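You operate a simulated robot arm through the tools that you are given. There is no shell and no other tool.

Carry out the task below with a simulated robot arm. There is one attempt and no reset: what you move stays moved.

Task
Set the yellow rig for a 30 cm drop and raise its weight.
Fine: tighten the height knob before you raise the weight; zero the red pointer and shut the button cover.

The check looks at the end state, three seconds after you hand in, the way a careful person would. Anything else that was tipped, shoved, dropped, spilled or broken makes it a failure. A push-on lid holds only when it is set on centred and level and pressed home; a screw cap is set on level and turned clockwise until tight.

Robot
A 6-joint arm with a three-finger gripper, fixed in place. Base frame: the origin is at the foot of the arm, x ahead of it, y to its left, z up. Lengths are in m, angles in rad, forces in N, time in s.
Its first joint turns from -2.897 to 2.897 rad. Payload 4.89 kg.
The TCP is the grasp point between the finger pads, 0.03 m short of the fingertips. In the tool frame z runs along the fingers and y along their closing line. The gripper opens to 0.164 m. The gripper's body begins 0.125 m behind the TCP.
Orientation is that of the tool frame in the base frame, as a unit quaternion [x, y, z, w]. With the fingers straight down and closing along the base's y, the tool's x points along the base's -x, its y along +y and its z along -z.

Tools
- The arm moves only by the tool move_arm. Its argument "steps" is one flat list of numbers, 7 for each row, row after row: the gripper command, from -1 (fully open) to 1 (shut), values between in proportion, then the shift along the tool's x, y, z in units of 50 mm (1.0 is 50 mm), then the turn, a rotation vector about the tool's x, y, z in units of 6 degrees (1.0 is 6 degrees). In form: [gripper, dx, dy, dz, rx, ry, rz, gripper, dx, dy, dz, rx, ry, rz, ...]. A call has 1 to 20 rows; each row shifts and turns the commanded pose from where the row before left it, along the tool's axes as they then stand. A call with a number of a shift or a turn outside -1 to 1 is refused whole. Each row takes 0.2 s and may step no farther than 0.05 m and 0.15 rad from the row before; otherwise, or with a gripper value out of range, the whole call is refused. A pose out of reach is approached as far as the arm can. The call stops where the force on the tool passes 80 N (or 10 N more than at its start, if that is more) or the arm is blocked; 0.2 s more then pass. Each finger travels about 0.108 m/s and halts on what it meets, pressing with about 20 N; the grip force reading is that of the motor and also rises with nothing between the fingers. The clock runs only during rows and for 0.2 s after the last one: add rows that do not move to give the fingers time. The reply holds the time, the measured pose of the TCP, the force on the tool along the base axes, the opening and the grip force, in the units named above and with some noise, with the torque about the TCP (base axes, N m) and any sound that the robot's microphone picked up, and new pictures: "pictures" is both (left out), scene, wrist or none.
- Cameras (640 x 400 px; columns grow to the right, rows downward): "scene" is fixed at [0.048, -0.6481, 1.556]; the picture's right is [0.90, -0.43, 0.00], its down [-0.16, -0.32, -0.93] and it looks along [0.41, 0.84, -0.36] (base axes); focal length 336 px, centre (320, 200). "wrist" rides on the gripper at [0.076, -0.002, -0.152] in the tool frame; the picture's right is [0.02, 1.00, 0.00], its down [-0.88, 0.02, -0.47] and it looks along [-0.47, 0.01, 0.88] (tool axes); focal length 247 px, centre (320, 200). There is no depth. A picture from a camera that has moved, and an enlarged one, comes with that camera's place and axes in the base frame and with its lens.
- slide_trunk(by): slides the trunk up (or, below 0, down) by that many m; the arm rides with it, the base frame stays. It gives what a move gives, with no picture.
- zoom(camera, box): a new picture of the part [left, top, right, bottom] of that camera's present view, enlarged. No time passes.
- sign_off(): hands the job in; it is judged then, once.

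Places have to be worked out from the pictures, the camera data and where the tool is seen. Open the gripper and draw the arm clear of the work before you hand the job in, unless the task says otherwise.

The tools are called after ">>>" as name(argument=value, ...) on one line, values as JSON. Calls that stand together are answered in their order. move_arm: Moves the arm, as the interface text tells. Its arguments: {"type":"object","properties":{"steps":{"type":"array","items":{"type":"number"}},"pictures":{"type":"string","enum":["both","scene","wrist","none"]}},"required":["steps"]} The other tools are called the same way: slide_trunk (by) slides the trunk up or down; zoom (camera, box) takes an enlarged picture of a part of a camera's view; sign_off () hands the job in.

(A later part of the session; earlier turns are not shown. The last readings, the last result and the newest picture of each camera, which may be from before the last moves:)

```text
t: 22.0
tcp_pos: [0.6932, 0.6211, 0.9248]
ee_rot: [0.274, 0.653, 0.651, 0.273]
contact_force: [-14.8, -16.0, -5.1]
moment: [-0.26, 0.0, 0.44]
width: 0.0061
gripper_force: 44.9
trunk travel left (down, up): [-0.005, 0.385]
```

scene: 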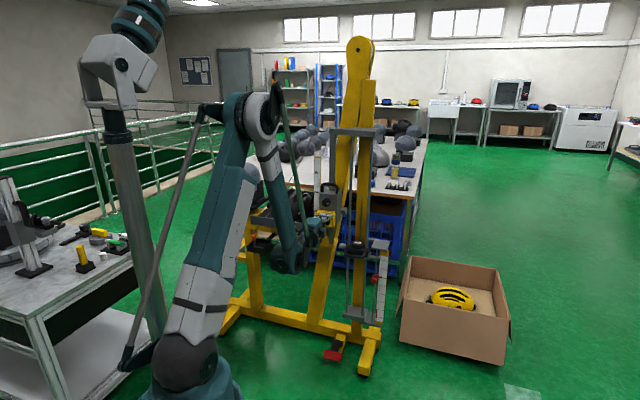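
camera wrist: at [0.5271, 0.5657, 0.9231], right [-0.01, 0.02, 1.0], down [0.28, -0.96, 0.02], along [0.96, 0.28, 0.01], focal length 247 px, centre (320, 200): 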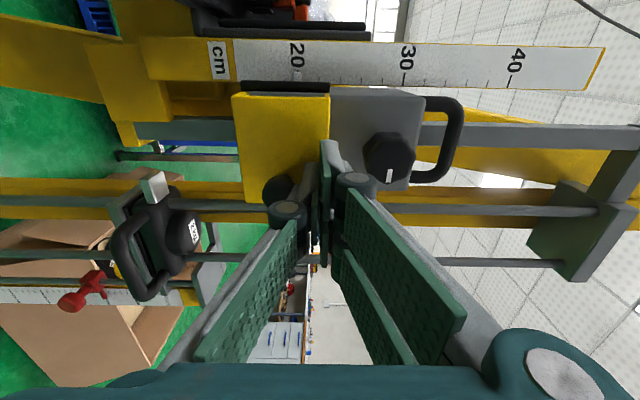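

Contact (~22 N) confirms the cover is home. I back off, rise to knob height (z≈0.98, W≈−0.037), open the fingers to ~75 mm and roll another +90° so they straddle the knob horizontally with the camera on top.

>>> move_arm(steps=[1, 0, 0, -0.6, 0, 0, 0, 1, 0, 0, -0.6, 0, 0, 0, 0.085, 0.28, 0.55, 0, 0, 0, 0, 0.085, 0, 0.55, 0, 0, 0, 0, 0.085, 0, 0, 0, 0, 0, 1, 0.085, 0, 0, 0, 0, 0, 1, 0.085, 0, 0, 0, 0, 0, 1, 0.085, 0, 0, 0, 0, 0, 1, 0.085, 0, 0, 0, 0, 0, 1, 0.085, 0, 0, 0, 0, 0, 1, 0.085, 0, 0, 0, 0, 0, 1, 0.085, 0, 0, 0, 0, 0, 1, 0.085, 0, 0, 0, 0, 0, 1, 0.085, 0, 0, 0, 0, 0, 1, 0.085, 0, 0, 0, 0, 0, 1, 0.085, 0, 0, 0, 0, 0, 1, 0.085, 0, 0, 0, 0, 0, 1, 0.085, 0, 0, 0, 0, 0, 1, 0.085, 0, 0, 0, 0, 0, 1], pictures="both")

```text
t: 26.0
tcp_pos: [0.6406, 0.5895, 0.9795]
ee_rot: [0.656, 0.267, 0.654, -0.267]
contact_force: [0.6, -0.7, -0.2]
moment: [0.0, 0.01, -0.03]
width: 0.0755
gripper_force: 0.1
trunk travel left (down, up): [-0.005, 0.385]
camera wrist: at [0.5309, 0.4845, 1.056], right [0.7, -0.71, 0.02], down [-0.33, -0.35, -0.88], along [0.63, 0.61, -0.48], focal length 247 px, centre (320, 200)
```

scene: 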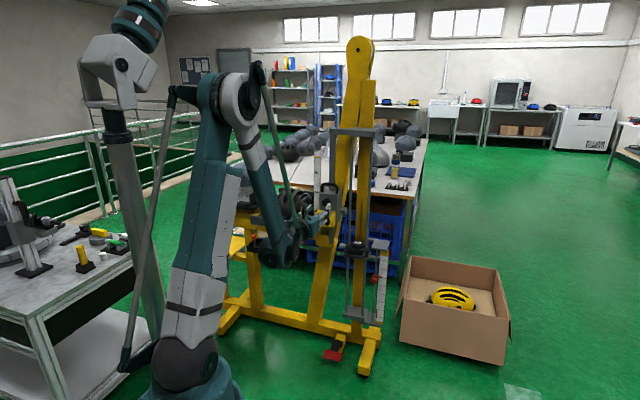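
wrist: 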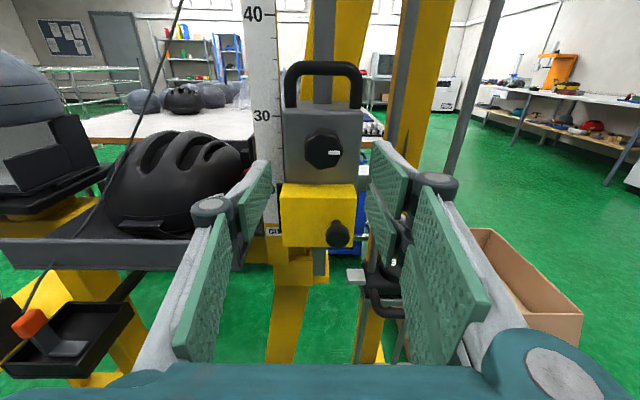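

The cover is shut and the view is excellent. I zoom in on the knob for alignment.

>>> zoom(camera="wrist", box=[256, 100, 384, 180])

>>> zoom(camera="wrist", box=[256, 170, 384, 250])

```text
5.00 times, centred on (320, 140) of wrist
camera zoom: at [0.5309, 0.4845, 1.056], right [0.7, -0.71, 0.02], down [-0.33, -0.35, -0.88], along [0.63, 0.61, -0.48], focal length 1235 px, centre (320, 500)
```

zoom: 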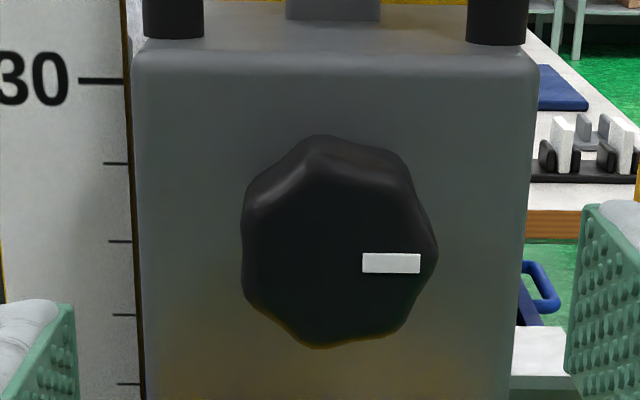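

```text
5.00 times, centred on (320, 210) of wrist
camera zoom: at [0.5309, 0.4845, 1.056], right [0.7, -0.71, 0.02], down [-0.33, -0.35, -0.88], along [0.63, 0.61, -0.48], focal length 1235 px, centre (320, 150)
```

zoom: 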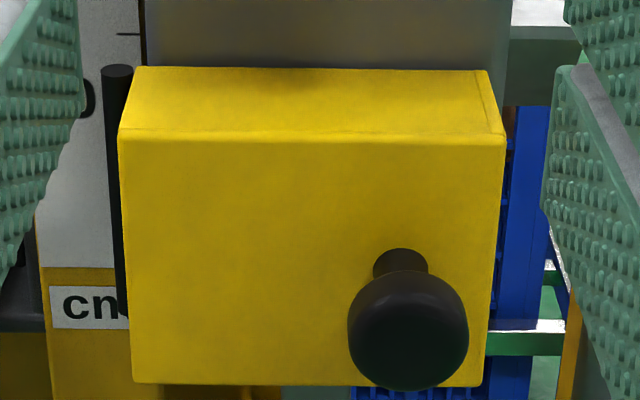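

Knob front centre computes to (0.710, 0.654, 0.980), diameter ≈40 mm; box face about F≈0.989. I advance 80 mm with a small 3 mm sideways correction so the tips straddle the knob, then close on it.

>>> move_arm(steps=[0.085, 0, 0.06, 0.53, 0, 0, 0, 0.085, 0, 0, 0.53, 0, 0, 0, 0.085, 0, 0, 0.53, 0, 0, 0, 1, 0, 0, 0, 0, 0, 0, 1, 0, 0, 0, 0, 0, 0, 1, 0, 0, 0, 0, 0, 0], pictures="both")

>>> zoom(camera="wrist", box=[240, 120, 400, 220])

```text
t: 27.4
tcp_pos: [0.6993, 0.6428, 0.9803]
ee_rot: [0.655, 0.268, 0.654, -0.267]
contact_force: [-9.9, 5.5, 2.8]
moment: [0.05, -0.05, 0.42]
width: 0.0401
gripper_force: 44.7
trunk travel left (down, up): [-0.005, 0.385]
camera wrist: at [0.5896, 0.5379, 1.056], right [0.7, -0.71, 0.02], down [-0.33, -0.35, -0.88], along [0.63, 0.61, -0.48], focal length 247 px, centre (320, 200)
```

scene: 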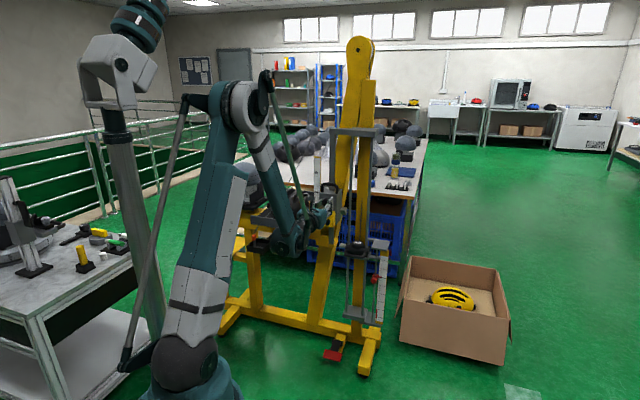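
wrist: 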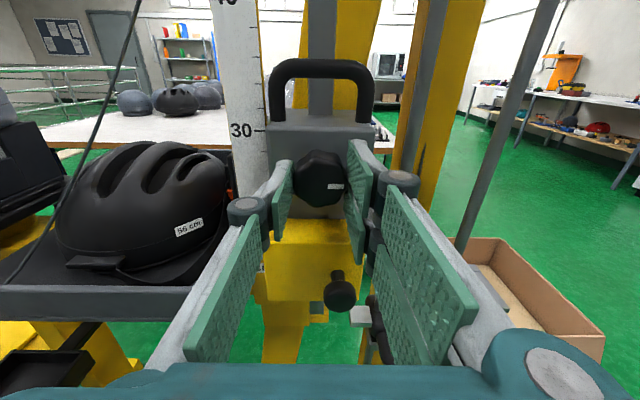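

```text
4.00 times, centred on (320, 170) of wrist
camera zoom: at [0.5896, 0.5379, 1.056], right [0.7, -0.71, 0.02], down [-0.33, -0.35, -0.88], along [0.63, 0.61, -0.48], focal length 988 px, centre (320, 320)
```

zoom: 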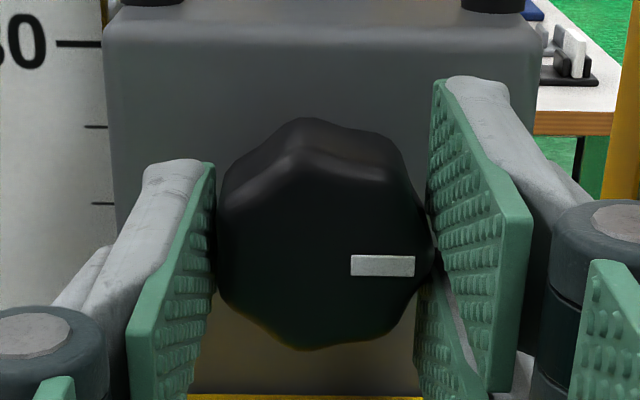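

The knob is gripped (40 mm). I turn it counter-clockwise a little (18°) to see how it resists.

>>> move_arm(steps=[1, 0, 0, 0, 0, 0, -1, 1, 0, 0, 0, 0, 0, -1, 1, 0, 0, 0, 0, 0, -1], pictures="wrist")

>>> zoom(camera="wrist", box=[240, 120, 400, 220])

```text
t: 28.2
tcp_pos: [0.6983, 0.6437, 0.981]
ee_rot: [0.605, 0.368, 0.687, -0.162]
contact_force: [-10.3, -0.1, 3.6]
moment: [0.65, 0.48, 0.09]
width: 0.0406
gripper_force: 44.9
trunk travel left (down, up): [-0.005, 0.385]
camera wrist: at [0.5729, 0.5548, 1.0526], right [0.66, -0.67, 0.33], down [-0.14, -0.54, -0.83], along [0.74, 0.5, -0.45], focal length 247 px, centre (320, 200)
```

wrist: 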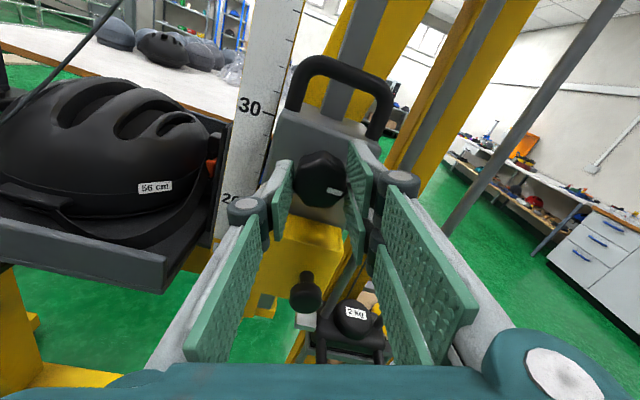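

```text
4.00 times, centred on (320, 170) of wrist
camera zoom: at [0.5729, 0.5548, 1.0526], right [0.66, -0.67, 0.33], down [-0.14, -0.54, -0.83], along [0.74, 0.5, -0.45], focal length 988 px, centre (320, 320)
```

zoom: 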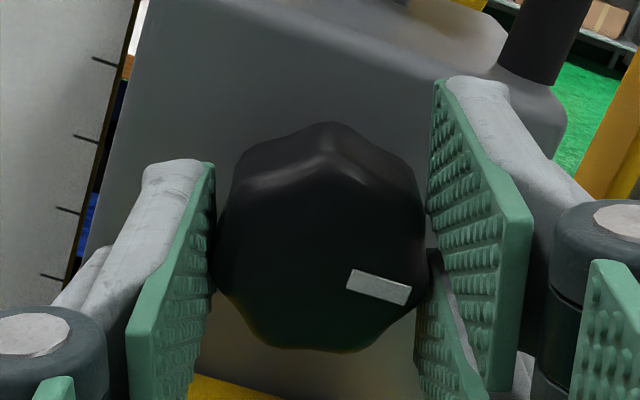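

The mark stayed level in the world, so the fingers slipped (≈0.8 N·m): either it's tight, or already at its loose stop. I try the other way (clockwise) to learn which.

>>> move_arm(steps=[1, 0, 0, 0, 0, 0, 1, 1, 0, 0, 0, 0, 0, 1, 1, 0, 0, 0, 0, 0, 1], pictures="wrist")

>>> zoom(camera="wrist", box=[240, 120, 400, 220])

```text
t: 29.0
tcp_pos: [0.6986, 0.644, 0.9803]
ee_rot: [0.656, 0.268, 0.653, -0.268]
contact_force: [-21.3, 5.4, -1.6]
moment: [-0.12, 0.12, 0.57]
width: 0.0401
gripper_force: 44.8
trunk travel left (down, up): [-0.005, 0.385]
camera wrist: at [0.5896, 0.5378, 1.057], right [0.7, -0.71, 0.02], down [-0.33, -0.35, -0.88], along [0.63, 0.61, -0.48], focal length 247 px, centre (320, 200)
```

wrist: 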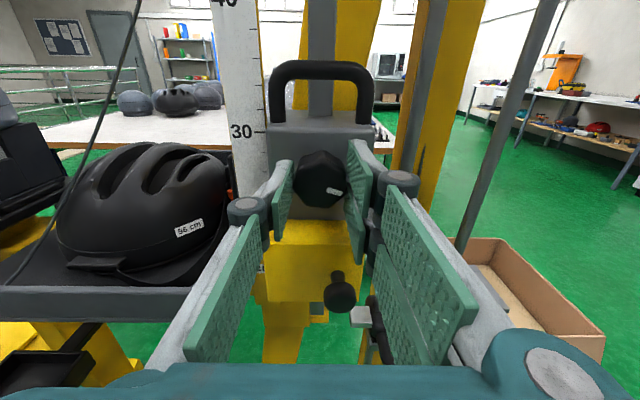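

```text
4.00 times, centred on (320, 170) of wrist
camera zoom: at [0.5896, 0.5378, 1.057], right [0.7, -0.71, 0.02], down [-0.33, -0.35, -0.88], along [0.63, 0.61, -0.48], focal length 988 px, centre (320, 320)
```

zoom: 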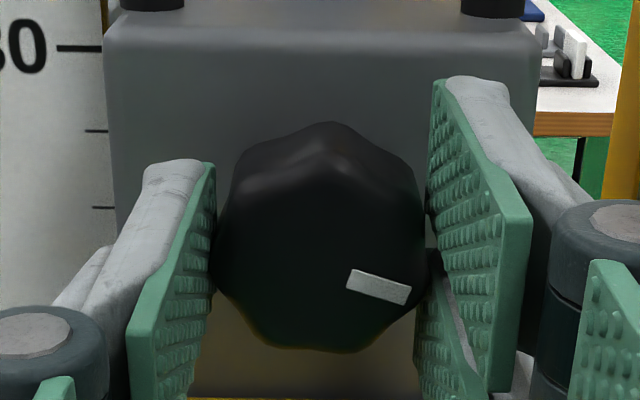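

Turning clockwise carried the knob along freely, while counter-clockwise hit a stop – so the knob was fully loose. I turn it back counter-clockwise to the loose stop before lifting the carriage.

>>> move_arm(steps=[1, 0, 0, 0, 0, 0, -1, 1, 0, 0, 0, 0, 0, -1, 1, 0, 0, 0, 0, 0, -1], pictures="wrist")

>>> zoom(camera="wrist", box=[240, 120, 400, 220])

```text
t: 29.8
tcp_pos: [0.6991, 0.6431, 0.9799]
ee_rot: [0.606, 0.367, 0.687, -0.161]
contact_force: [-18.2, -2.0, 3.9]
moment: [0.47, 0.39, 0.16]
width: 0.0402
gripper_force: 44.9
trunk travel left (down, up): [-0.005, 0.385]
camera wrist: at [0.5729, 0.5548, 1.0526], right [0.66, -0.67, 0.33], down [-0.14, -0.54, -0.83], along [0.74, 0.5, -0.45], focal length 247 px, centre (320, 200)
```

wrist: 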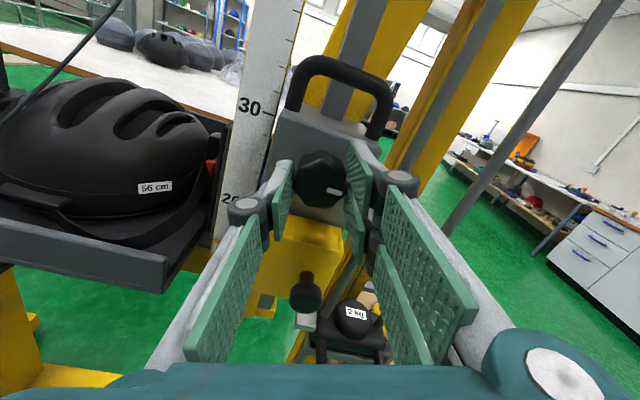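

```text
4.00 times, centred on (320, 170) of wrist
camera zoom: at [0.5729, 0.5548, 1.0526], right [0.66, -0.67, 0.33], down [-0.14, -0.54, -0.83], along [0.74, 0.5, -0.45], focal length 988 px, centre (320, 320)
```

zoom: 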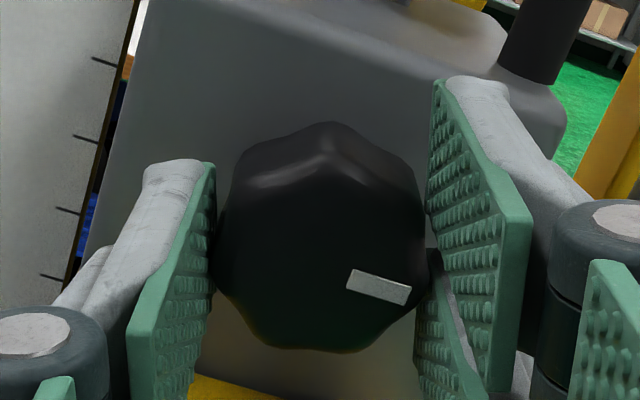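

The knob is back at its loose stop (mark at 3 o'clock). I release, retract, roll to vertical-closing fingers and rise to handle height (bar at about F≈1.008, W≈−0.036, z≈1.056).

>>> move_arm(steps=[0.085, 0, 0, 0, 0, 0, 0, 0.085, 0, 0, -0.5, 0, 0, 0, 0.085, 0, 0, -0.5, 0, 0, 0, 0.085, 0, 0, -0.5, 0, 0, 0, 0.56, 0, 0, 0, 0, 0, -1, 0.56, 0, 0, 0, 0, 0, -1, 0.56, 0, 0, 0, 0, 0, -1, 0.56, 0, 0, 0, 0, 0, -1, 0.56, 0, 0, 0, 0, 0, -1, 0.56, 0, 0, 0, 0, 0, -1, 0.56, 0, 0, 0, 0, 0, -1, 0.56, 0, 0, 0, 0, 0, -1, 0.56, 0, 0, 0, 0, 0, -1, 0.56, 0, 0, 0, 0, 0, -1, 0.56, 0, 0, 0, 0, 0, -1, 0.56, 0, 0, 0, 0, 0, -1, 0.56, 0, 0.76, 0, 0, 0, 0, 0.56, 0, 0.76, 0, 0, 0, 0], pictures="both")

>>> zoom(camera="wrist", box=[200, 90, 360, 190])

>>> zoom(camera="scene", box=[280, 165, 376, 225])

```text
t: 33.6
tcp_pos: [0.6488, 0.5891, 1.0555]
ee_rot: [0.275, 0.653, 0.65, 0.274]
contact_force: [1.1, 0.1, -0.4]
moment: [0.06, -0.07, -0.03]
width: 0.0363
gripper_force: 0.1
trunk travel left (down, up): [-0.005, 0.385]
camera wrist: at [0.4852, 0.5371, 1.0538], right [-0.01, 0.02, 1.0], down [0.28, -0.96, 0.02], along [0.96, 0.28, 0.01], focal length 247 px, centre (320, 200)
```

scene: 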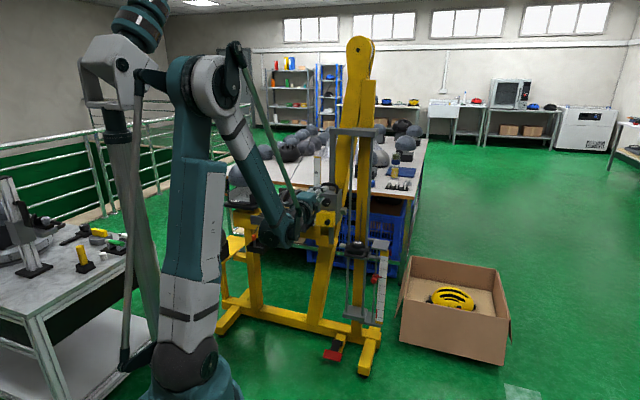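
wrist: 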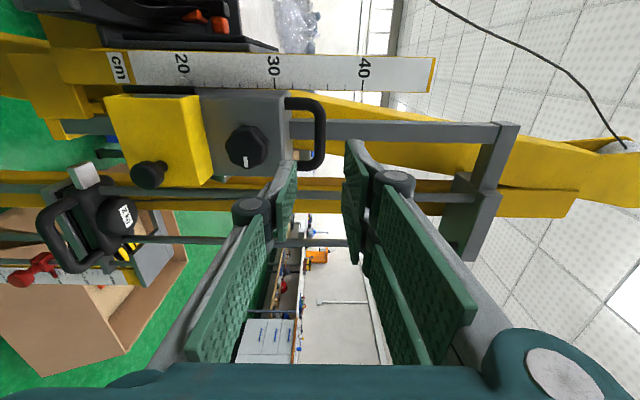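

```text
4.00 times, centred on (280, 140) of wrist
camera zoom: at [0.4852, 0.5371, 1.0538], right [-0.01, 0.02, 1.0], down [0.28, -0.96, 0.02], along [0.96, 0.28, 0.01], focal length 988 px, centre (480, 440)
```

zoom: 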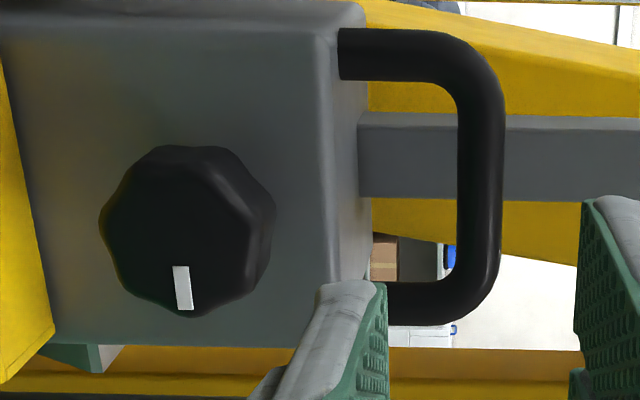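

```text
6.67 times, centred on (328, 195) of scene
camera zoom: at [0.048, -0.6481, 1.556], right [0.9, -0.43, 0.0], down [-0.16, -0.32, -0.93], along [0.41, 0.84, -0.36], focal length 2238 px, centre (267, 233)
```

zoom: 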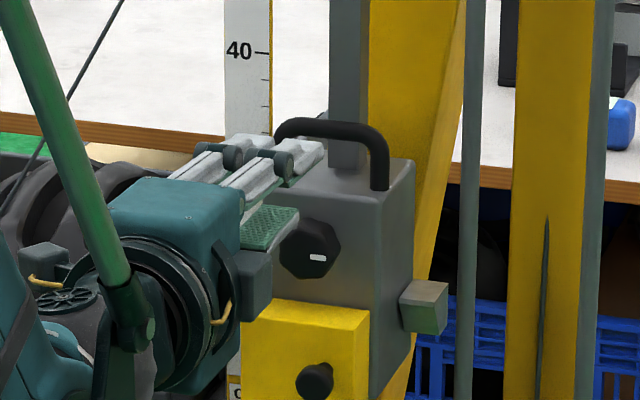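

Fingers are level with the handle bar (z≈1.055) and about 36 mm open; box top is at ~1.014, so the lower finger should fit under the bar. I advance ~11 cm.

>>> move_arm(steps=[0.56, 0.1, 0, 0.75, 0, 0, 0, 0.56, 0, 0, 0.75, 0, 0, 0, 0.56, 0, 0, 0.7, 0, 0, 0], pictures="both")

>>> zoom(camera="wrist", box=[220, 100, 380, 200])

>>> zoom(camera="scene", box=[280, 165, 376, 225])

```text
t: 34.4
tcp_pos: [0.7192, 0.6693, 1.0601]
ee_rot: [0.273, 0.653, 0.651, 0.273]
contact_force: [-2.0, -1.0, 1.8]
moment: [-0.14, 0.19, 0.01]
width: 0.0361
gripper_force: 0.1
trunk travel left (down, up): [-0.005, 0.385]
camera wrist: at [0.5565, 0.6178, 1.0575], right [-0.01, 0.02, 1.0], down [0.28, -0.96, 0.02], along [0.96, 0.28, 0.01], focal length 247 px, centre (320, 200)
```

scene: 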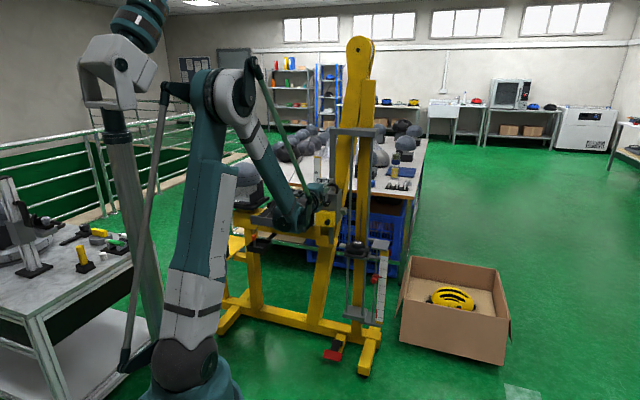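
wrist: 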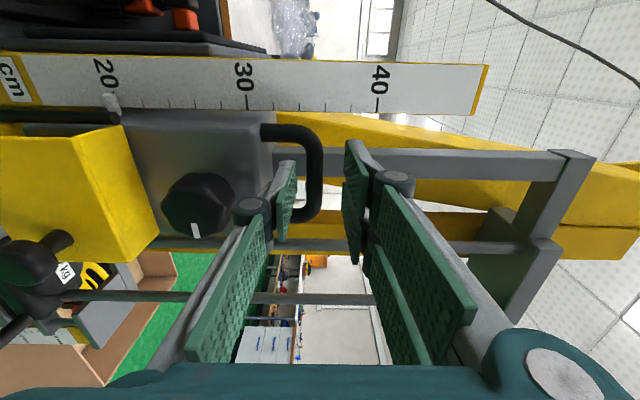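

```text
4.00 times, centred on (300, 150) of wrist
camera zoom: at [0.5565, 0.6178, 1.0575], right [-0.01, 0.02, 1.0], down [0.28, -0.96, 0.02], along [0.96, 0.28, 0.01], focal length 988 px, centre (400, 400)
```

zoom: 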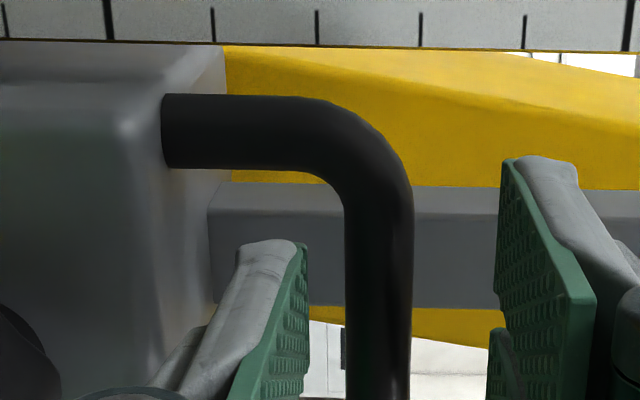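

```text
6.67 times, centred on (328, 195) of scene
camera zoom: at [0.048, -0.6481, 1.556], right [0.9, -0.43, 0.0], down [-0.16, -0.32, -0.93], along [0.41, 0.84, -0.36], focal length 2238 px, centre (267, 233)
```

zoom: 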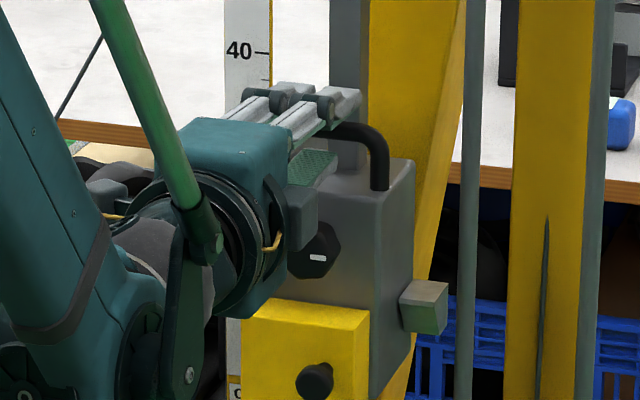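

The bar sits a bit deeper than the tips (F≈1.018; post front ≈1.045). I go 20 mm further so the tips pass the bar but stay off the post, then close.

>>> move_arm(steps=[0.56, 0, -0.05, 0.2, 0, 0, 0, 0.56, 0, 0, 0.2, 0, 0, 0, 1, 0, 0, 0, 0, 0, 0, 1, 0, 0, 0, 0, 0, 0], pictures="both")

>>> zoom(camera="wrist", box=[220, 100, 380, 200])

```text
t: 35.4
tcp_pos: [0.7361, 0.6852, 1.0547]
ee_rot: [0.274, 0.653, 0.651, 0.273]
contact_force: [5.6, 4.8, 2.3]
moment: [-0.85, -0.88, 0.23]
width: 0.0133
gripper_force: 45.6
trunk travel left (down, up): [-0.005, 0.385]
camera wrist: at [0.5737, 0.6337, 1.0531], right [-0.01, 0.02, 1.0], down [0.28, -0.96, 0.02], along [0.96, 0.28, 0.01], focal length 247 px, centre (320, 200)
```

scene: 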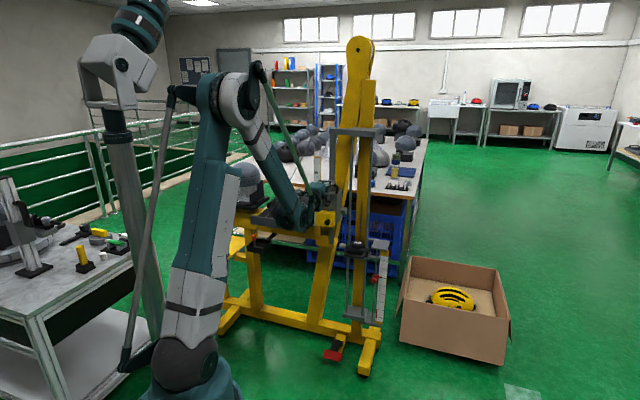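
wrist: 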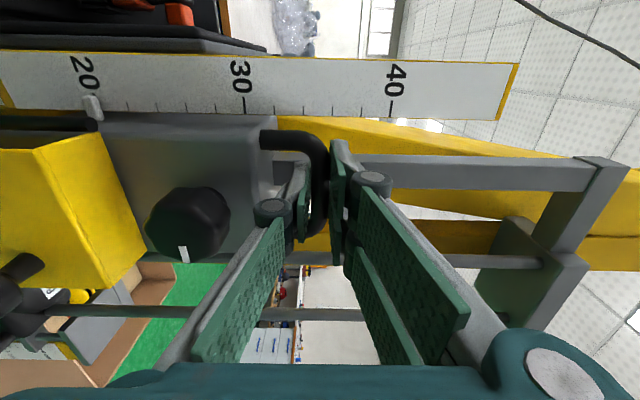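

```text
4.00 times, centred on (300, 150) of wrist
camera zoom: at [0.5737, 0.6337, 1.0531], right [-0.01, 0.02, 1.0], down [0.28, -0.96, 0.02], along [0.96, 0.28, 0.01], focal length 988 px, centre (400, 400)
```

zoom: 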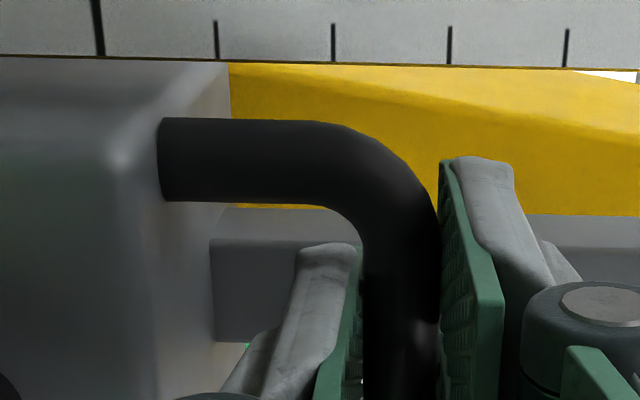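

Gripped the handle bar (13 mm). I lift 10 mm gently to test whether the carriage is really free.

>>> move_arm(steps=[1, 0, 0.1, 0, 0, 0, 0, 1, 0, 0.1, 0, 0, 0, 0], pictures="wrist")

>>> zoom(camera="wrist", box=[40, 40, 200, 140])

```text
t: 36.0
tcp_pos: [0.7356, 0.6852, 1.0554]
ee_rot: [0.274, 0.655, 0.649, 0.272]
contact_force: [6.9, -6.1, -49.7]
moment: [-1.22, -0.29, -0.08]
width: 0.0131
gripper_force: 44.7
trunk travel left (down, up): [-0.005, 0.385]
stopped in row 2: the force on the tool passed its limit at 94 N (the readings are from after the stop); the commanded pose is now the measured one
camera wrist: at [0.5739, 0.6332, 1.0545], right [-0.01, 0.02, 1.0], down [0.28, -0.96, 0.02], along [0.96, 0.28, 0.0], focal length 247 px, centre (320, 200)
```

wrist: 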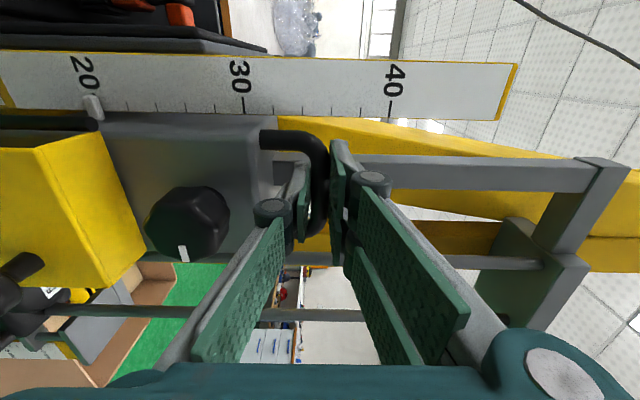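

```text
4.00 times, centred on (120, 90) of wrist
camera zoom: at [0.5739, 0.6332, 1.0545], right [-0.01, 0.02, 1.0], down [0.28, -0.96, 0.02], along [0.96, 0.28, 0.0], focal length 988 px, centre (1120, 640)
```

zoom: 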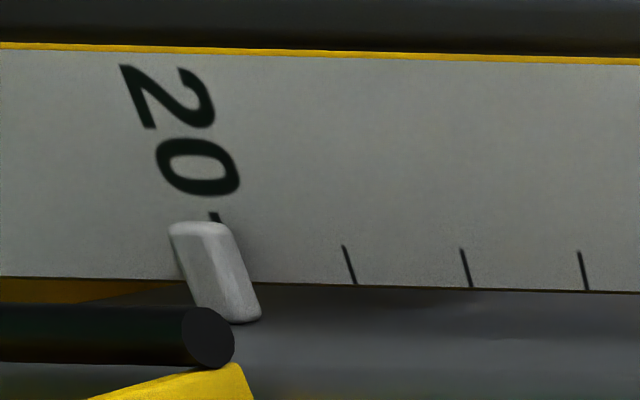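

The carriage is locked: 94 N with no movement. So the knob's current stop is the *clamped* end, and turning clockwise (which moved freely) may be what loosens it. I release the handle and return to the knob with vertical fingers to turn it further clockwise and test.

>>> move_arm(steps=[0.56, 0, 0, 0, 0, 0, 0, 0.56, 0, 0, 0, 0, 0, 0, 0.56, 0, 0, -0.6, 0, 0, 0, 0.56, 0, 0, -0.6, 0, 0, 0, 0.56, 0, 0, -0.6, 0, 0, 0, 0.56, 0, 0, -0.6, 0, 0, 0, 0.268, -0.05, -0.76, 0, 0, 0, 0, 0.268, 0, -0.76, 0, 0, 0, 0, 0.268, 0, 0, 0, 0, 0, 0], pictures="both")

>>> zoom(camera="wrist", box=[220, 90, 380, 190])

```text
t: 38.0
tcp_pos: [0.6494, 0.6006, 0.9844]
ee_rot: [0.274, 0.654, 0.651, 0.273]
contact_force: [0.2, -0.5, 0.4]
moment: [-0.08, 0.05, 0.0]
width: 0.0598
gripper_force: 0.1
trunk travel left (down, up): [-0.005, 0.385]
camera wrist: at [0.4867, 0.5478, 0.9827], right [-0.01, 0.02, 1.0], down [0.28, -0.96, 0.02], along [0.96, 0.28, 0.01], focal length 247 px, centre (320, 200)
```

scene: 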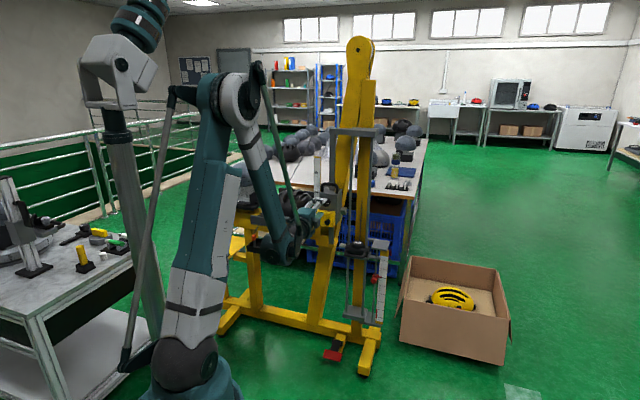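
wrist: 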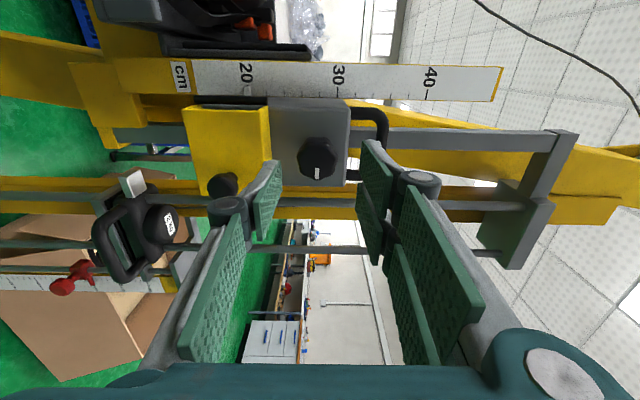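

```text
4.00 times, centred on (300, 140) of wrist
camera zoom: at [0.4867, 0.5478, 0.9827], right [-0.01, 0.02, 1.0], down [0.28, -0.96, 0.02], along [0.96, 0.28, 0.01], focal length 988 px, centre (400, 440)
```

zoom: 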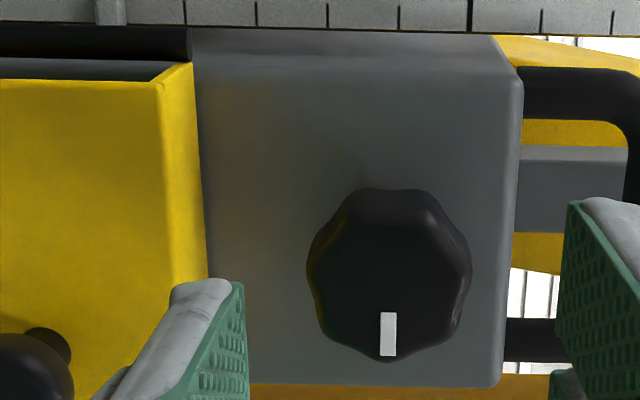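

Aligned to within a few mm; I correct, advance 71 mm over the knob, grip it and turn clockwise 30° first.

>>> move_arm(steps=[0.268, -0.08, -0.08, 0.71, 0, 0, 0, 0.268, 0, 0, 0.71, 0, 0, 0, 1, 0, 0, 0, 0, 0, 0, 1, 0, 0, 0, 0, 0, 0, 1, 0, 0, 0, 0, 0, 1, 1, 0, 0, 0, 0, 0, 1, 1, 0, 0, 0, 0, 0, 1, 1, 0, 0, 0, 0, 0, 1, 1, 0, 0, 0, 0, 0, 1], pictures="wrist")

>>> zoom(camera="wrist", box=[240, 110, 400, 210])

```text
t: 40.0
tcp_pos: [0.7031, 0.6464, 0.9778]
ee_rot: [0.433, 0.561, 0.699, 0.093]
contact_force: [-9.1, 7.8, -12.7]
moment: [-0.35, 0.33, 0.81]
width: 0.0403
gripper_force: 44.7
trunk travel left (down, up): [-0.005, 0.385]
camera wrist: at [0.5475, 0.5874, 1.0158], right [0.34, -0.34, 0.88], down [0.2, -0.88, -0.42], along [0.92, 0.32, -0.23], focal length 247 px, centre (320, 200)
```

wrist: 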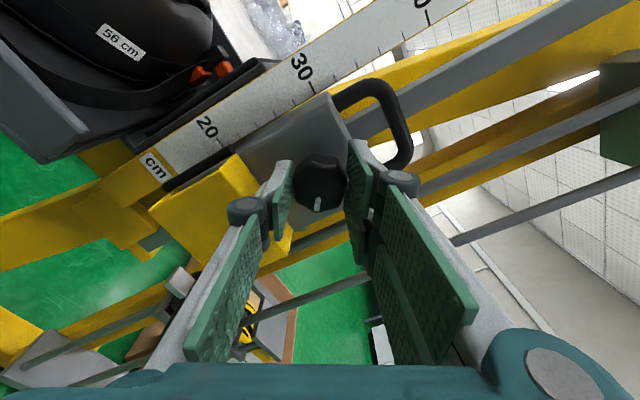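

```text
4.00 times, centred on (320, 160) of wrist
camera zoom: at [0.5475, 0.5874, 1.0158], right [0.34, -0.34, 0.88], down [0.2, -0.88, -0.42], along [0.92, 0.32, -0.23], focal length 988 px, centre (320, 360)
```

zoom: 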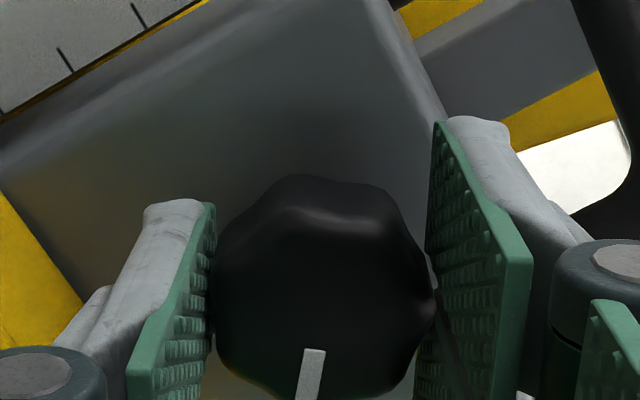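

The knob follows clockwise with no torque. I keep turning clockwise another 60°.

>>> move_arm(steps=[1, 0, 0, 0, 0, 0, 1, 1, 0, 0, 0, 0, 0, 1, 1, 0, 0, 0, 0, 0, 1, 1, 0, 0, 0, 0, 0, 1, 1, 0, 0, 0, 0, 0, 1, 1, 0, 0, 0, 0, 0, 1, 1, 0, 0, 0, 0, 0, 1, 1, 0, 0, 0, 0, 0, 1, 1, 0, 0, 0, 0, 0, 1, 1, 0, 0, 0, 0, 0, 1], pictures="wrist")

>>> zoom(camera="wrist", box=[240, 110, 400, 210])

```text
t: 42.2
tcp_pos: [0.7024, 0.6465, 0.98]
ee_rot: [0.655, 0.27, 0.653, -0.268]
contact_force: [-23.7, 19.9, -7.0]
moment: [-0.64, -0.41, 0.75]
width: 0.0407
gripper_force: 45.3
trunk travel left (down, up): [-0.005, 0.385]
camera wrist: at [0.594, 0.5416, 1.0562], right [0.7, -0.71, 0.02], down [-0.33, -0.35, -0.88], along [0.63, 0.61, -0.48], focal length 247 px, centre (320, 200)
```

wrist: 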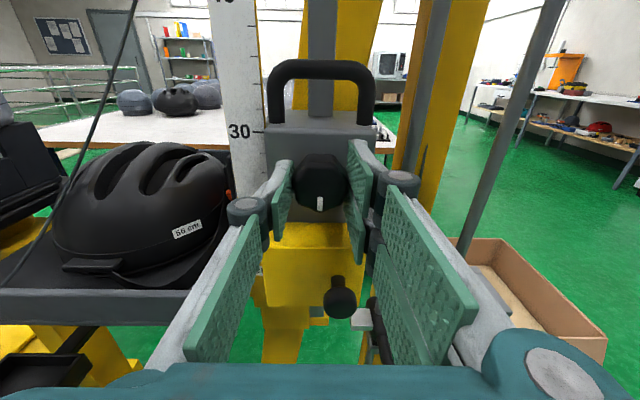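

```text
4.00 times, centred on (320, 160) of wrist
camera zoom: at [0.594, 0.5416, 1.0562], right [0.7, -0.71, 0.02], down [-0.33, -0.35, -0.88], along [0.63, 0.61, -0.48], focal length 988 px, centre (320, 360)
```

zoom: 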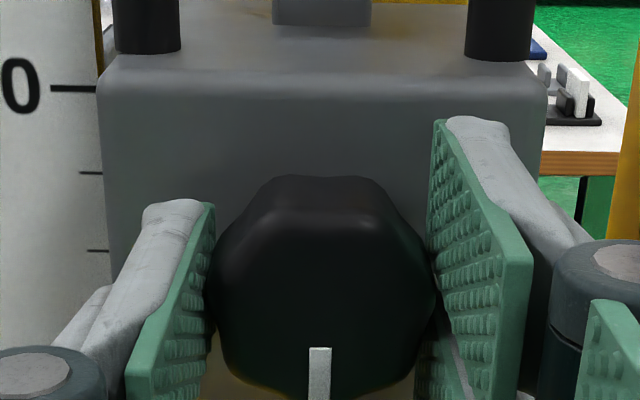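

The mark is now at 6 o'clock with about 0.75 N·m resisting. I try 18° more clockwise to see if this is the other stop.

>>> move_arm(steps=[1, 0, 0, 0, 0, 0, 1, 1, 0, 0, 0, 0, 0, 1, 1, 0, 0, 0, 0, 0, 1], pictures="wrist")

>>> zoom(camera="wrist", box=[240, 110, 400, 210])

```text
t: 43.0
tcp_pos: [0.7022, 0.6471, 0.9792]
ee_rot: [0.69, 0.163, 0.603, -0.366]
contact_force: [-19.9, 27.1, -4.6]
moment: [-0.61, -0.5, 0.78]
width: 0.0404
gripper_force: 45.0
trunk travel left (down, up): [-0.005, 0.385]
camera wrist: at [0.6104, 0.5246, 1.0532], right [0.67, -0.68, -0.29], down [-0.52, -0.15, -0.84], along [0.53, 0.71, -0.46], focal length 247 px, centre (320, 200)
```

wrist: 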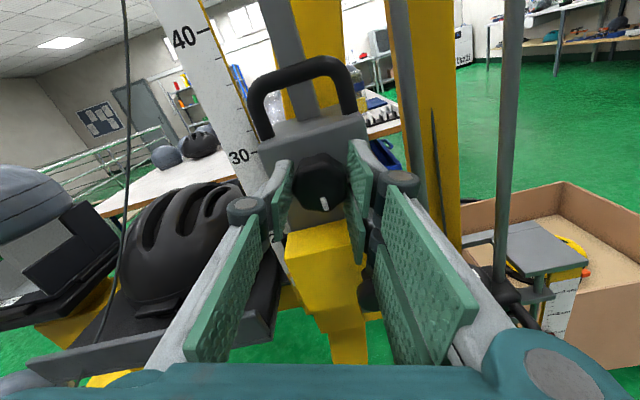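

```text
4.00 times, centred on (320, 160) of wrist
camera zoom: at [0.6104, 0.5246, 1.0532], right [0.67, -0.68, -0.29], down [-0.52, -0.15, -0.84], along [0.53, 0.71, -0.46], focal length 988 px, centre (320, 360)
```

zoom: 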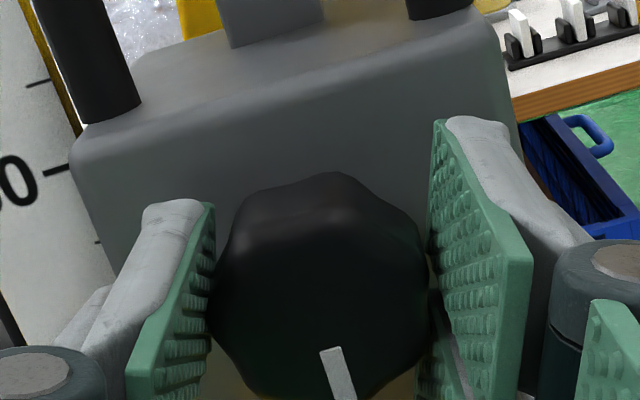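

That's the other stop: the knob's range is 90°, from 3 o'clock to 6 o'clock, and it's now at the clockwise end. I release, retract and roll back to grip the handle and test if the carriage is free here.

>>> move_arm(steps=[0.085, 0, 0, 0, 0, 0, 0, 0.085, 0, 0, -0.5, 0, 0, 0, 0.085, 0, 0, -0.5, 0, 0, 0, 0.085, 0, 0, -0.5, 0, 0, 0, 0.56, 0, 0, 0, 0, 0, -1, 0.56, 0, 0, 0, 0, 0, -1, 0.56, 0, 0, 0, 0, 0, -1, 0.56, 0, 0, 0, 0, 0, -1, 0.56, 0, 0, 0, 0, 0, -1, 0.56, 0, 0, 0, 0, 0, -1, 0.56, 0, 0, 0, 0, 0, -1, 0.56, 0, 0, 0, 0, 0, -1, 0.56, 0, 0, 0, 0, 0, -1, 0.56, 0, 0, 0, 0, 0, -1, 0.56, 0, 0, 0, 0, 0, -1, 0.56, 0, 0, 0, 0, 0, -1, 0.56, 0, 0, 0, 0, 0, -1, 0.56, 0, 0, 0, 0, 0, -1, 0.56, 0, 0, 0, 0, 0, -1, 0.56, 0, 0, 0, 0, 0, -1], pictures="none")

>>> move_arm(steps=[0.56, 0, 0, 0, 0, 0, -1, 0.56, 0, 0, 0, 0, 0, -1, 0.56, 0, 0.75, 0, 0, 0, 0, 0.56, 0, 0.75, 0, 0, 0, 0, 0.56, 0, 0, 0, 0, 0, 0], pictures="wrist")

>>> zoom(camera="wrist", box=[200, 90, 360, 190])

```text
t: 47.2
tcp_pos: [0.6503, 0.5929, 0.9799]
ee_rot: [0.34, 0.621, 0.676, 0.204]
contact_force: [0.2, 0.7, -1.3]
moment: [0.02, -0.04, 0.02]
width: 0.0361
gripper_force: 0.0
trunk travel left (down, up): [-0.005, 0.385]
```

```text
t: 48.4
tcp_pos: [0.6503, 0.5906, 1.0543]
ee_rot: [0.273, 0.654, 0.651, 0.273]
contact_force: [-0.2, -0.1, -1.0]
moment: [0.03, 0.0, -0.02]
width: 0.0363
gripper_force: 0.1
trunk travel left (down, up): [-0.005, 0.385]
camera wrist: at [0.4881, 0.539, 1.0534], right [-0.01, 0.02, 1.0], down [0.28, -0.96, 0.02], along [0.96, 0.28, 0.01], focal length 247 px, centre (320, 200)
```

wrist: 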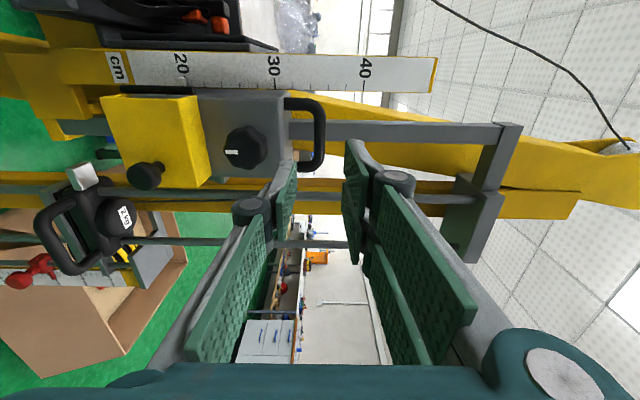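

```text
4.00 times, centred on (280, 140) of wrist
camera zoom: at [0.4881, 0.539, 1.0534], right [-0.01, 0.02, 1.0], down [0.28, -0.96, 0.02], along [0.96, 0.28, 0.01], focal length 988 px, centre (480, 440)
```

zoom: 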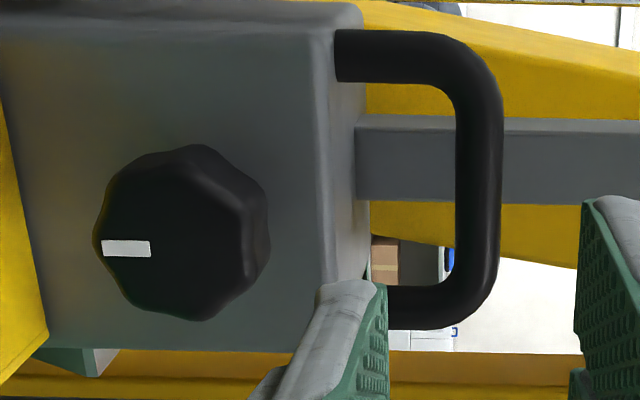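

The mark points straight down now and the carriage hasn't dropped. I go back onto the handle bar, grip it and try a small lift.

>>> move_arm(steps=[0.56, 0.13, 0, 0.85, 0, 0, 0, 0.56, 0, 0, 0.85, 0, 0, 0, 0.56, 0, 0, 0.85, 0, 0, 0, 1, 0, 0, 0, 0, 0, 0, 1, 0, 0, 0, 0, 0, 0, 1, 0, 0.1, 0, 0, 0, 0, 1, 0, 0.1, 0, 0, 0, 0], pictures="wrist")

>>> zoom(camera="wrist", box=[40, 40, 200, 140])

```text
t: 50.0
tcp_pos: [0.7367, 0.6915, 1.0619]
ee_rot: [0.273, 0.655, 0.65, 0.272]
contact_force: [18.3, 33.3, -11.5]
moment: [-0.88, -0.84, 0.72]
width: 0.0129
gripper_force: 45.0
trunk travel left (down, up): [-0.005, 0.385]
camera wrist: at [0.5747, 0.6388, 1.0605], right [-0.01, 0.02, 1.0], down [0.28, -0.96, 0.02], along [0.96, 0.28, 0.0], focal length 247 px, centre (320, 200)
```

wrist: 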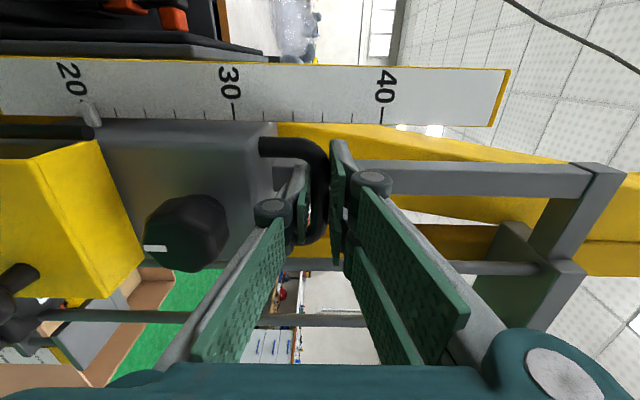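

```text
4.00 times, centred on (120, 90) of wrist
camera zoom: at [0.5747, 0.6388, 1.0605], right [-0.01, 0.02, 1.0], down [0.28, -0.96, 0.02], along [0.96, 0.28, 0.0], focal length 988 px, centre (1120, 640)
```

zoom: 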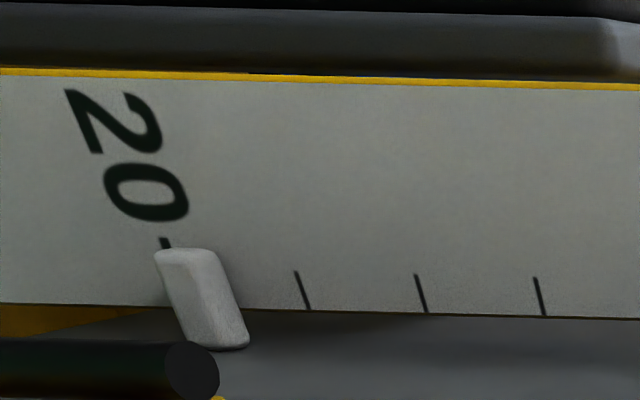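

It moved: ~7 mm up with only ~12 N. So this knob is loose at 6 o'clock and clamps at 3 o'clock. I keep hold and raise the carriage toward 30 cm (about 9 cm more), easing slightly forward to relieve the pull.

>>> move_arm(steps=[1, 0, 0, 0.08, 0, 0, 0, 1, 0, 0.3, 0, 0, 0, 0, 1, 0, 0.3, 0, 0, 0, 0, 1, 0, 0.3, 0, 0, 0, 0, 1, 0, 0.3, 0, 0, 0, 0, 1, 0, 0.3, 0, 0, 0, 0, 1, 0, 0.2, 0, 0, 0, 0, 1, 0, 0, 0, 0, 0, 0], pictures="wrist")

>>> zoom(camera="wrist", box=[40, 40, 200, 140])

>>> zoom(camera="scene", box=[280, 155, 376, 215])

```text
t: 51.8
tcp_pos: [0.7383, 0.691, 1.1495]
ee_rot: [0.273, 0.655, 0.65, 0.273]
contact_force: [-40.3, -4.8, -8.9]
moment: [-0.97, -0.83, -0.02]
width: 0.0129
gripper_force: 45.5
trunk travel left (down, up): [-0.005, 0.385]
camera wrist: at [0.576, 0.6391, 1.1479], right [-0.01, 0.02, 1.0], down [0.28, -0.96, 0.02], along [0.96, 0.28, 0.01], focal length 247 px, centre (320, 200)
```

wrist: 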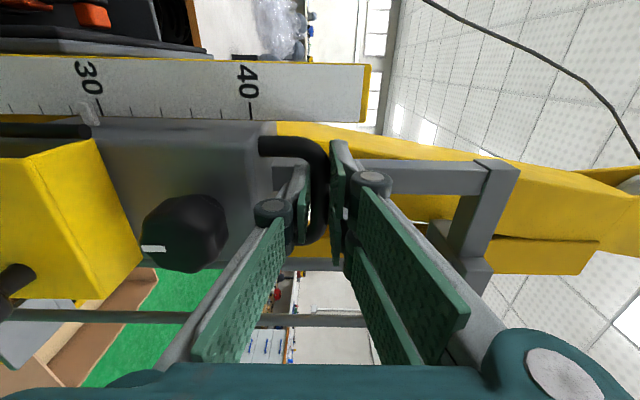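

```text
4.00 times, centred on (120, 90) of wrist
camera zoom: at [0.576, 0.6391, 1.1479], right [-0.01, 0.02, 1.0], down [0.28, -0.96, 0.02], along [0.96, 0.28, 0.01], focal length 988 px, centre (1120, 640)
```

zoom: 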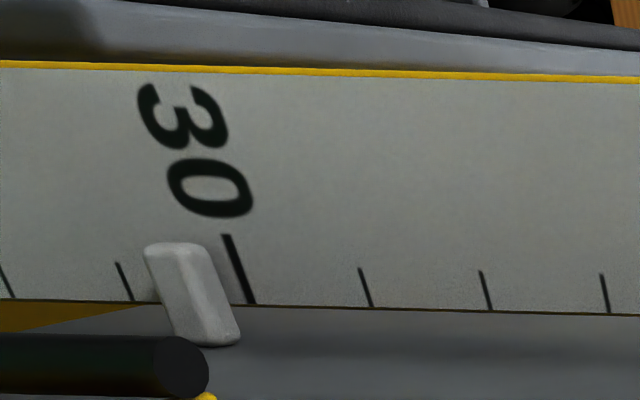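

```text
6.67 times, centred on (328, 185) of scene
camera zoom: at [0.048, -0.6481, 1.556], right [0.9, -0.43, 0.0], down [-0.16, -0.32, -0.93], along [0.41, 0.84, -0.36], focal length 2238 px, centre (267, 300)
```

zoom: 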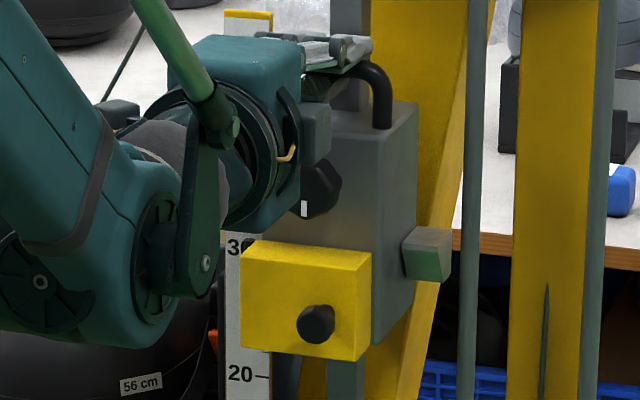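

Carriage now reads about 29.4 cm (comparing parallax with the earlier 20 cm view). I raise 6 mm more and ease the sideways load.

>>> move_arm(steps=[1, 0.03, 0, -0.04, 0, 0, 0, 1, 0, 0.06, 0, 0, 0, 0, 1, 0, 0.05, 0, 0, 0, 0, 1, 0, 0, 0, 0, 0, 0], pictures="wrist")

>>> zoom(camera="wrist", box=[40, 40, 200, 140])

>>> zoom(camera="wrist", box=[60, 85, 140, 135])

```text
t: 52.8
tcp_pos: [0.7377, 0.6915, 1.1531]
ee_rot: [0.273, 0.655, 0.65, 0.272]
contact_force: [19.0, 35.4, -5.6]
moment: [-0.92, -0.88, 0.46]
width: 0.0132
gripper_force: 44.7
trunk travel left (down, up): [-0.005, 0.385]
camera wrist: at [0.5758, 0.6388, 1.1516], right [-0.01, 0.02, 1.0], down [0.28, -0.96, 0.02], along [0.96, 0.28, 0.0], focal length 247 px, centre (320, 200)
```

wrist: 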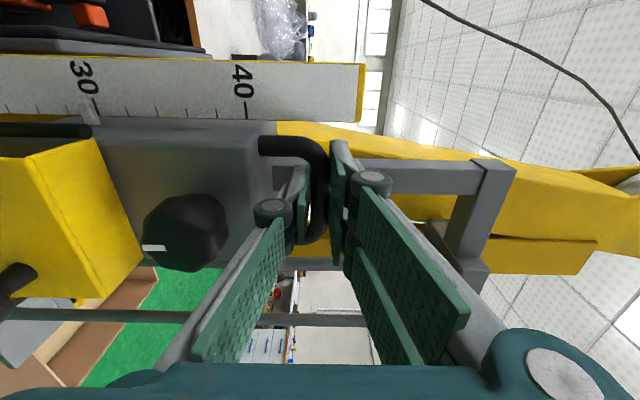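

```text
4.00 times, centred on (120, 90) of wrist
camera zoom: at [0.5758, 0.6388, 1.1516], right [-0.01, 0.02, 1.0], down [0.28, -0.96, 0.02], along [0.96, 0.28, 0.0], focal length 988 px, centre (1120, 640)
```

zoom: 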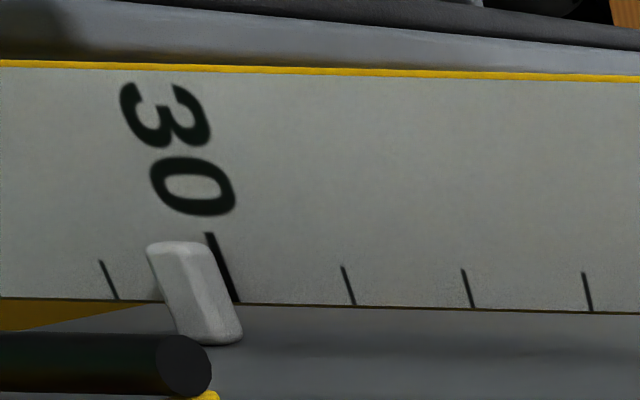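

```text
8.00 times, centred on (100, 110) of wrist
camera zoom: at [0.5758, 0.6388, 1.1516], right [-0.01, 0.02, 1.0], down [0.28, -0.96, 0.02], along [0.96, 0.28, 0.0], focal length 1976 px, centre (2080, 920)
```

zoom: 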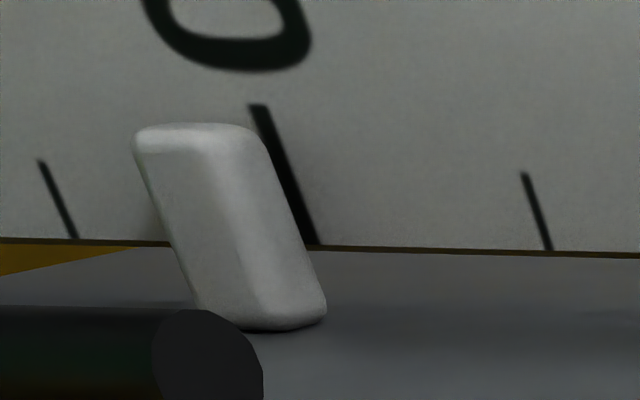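

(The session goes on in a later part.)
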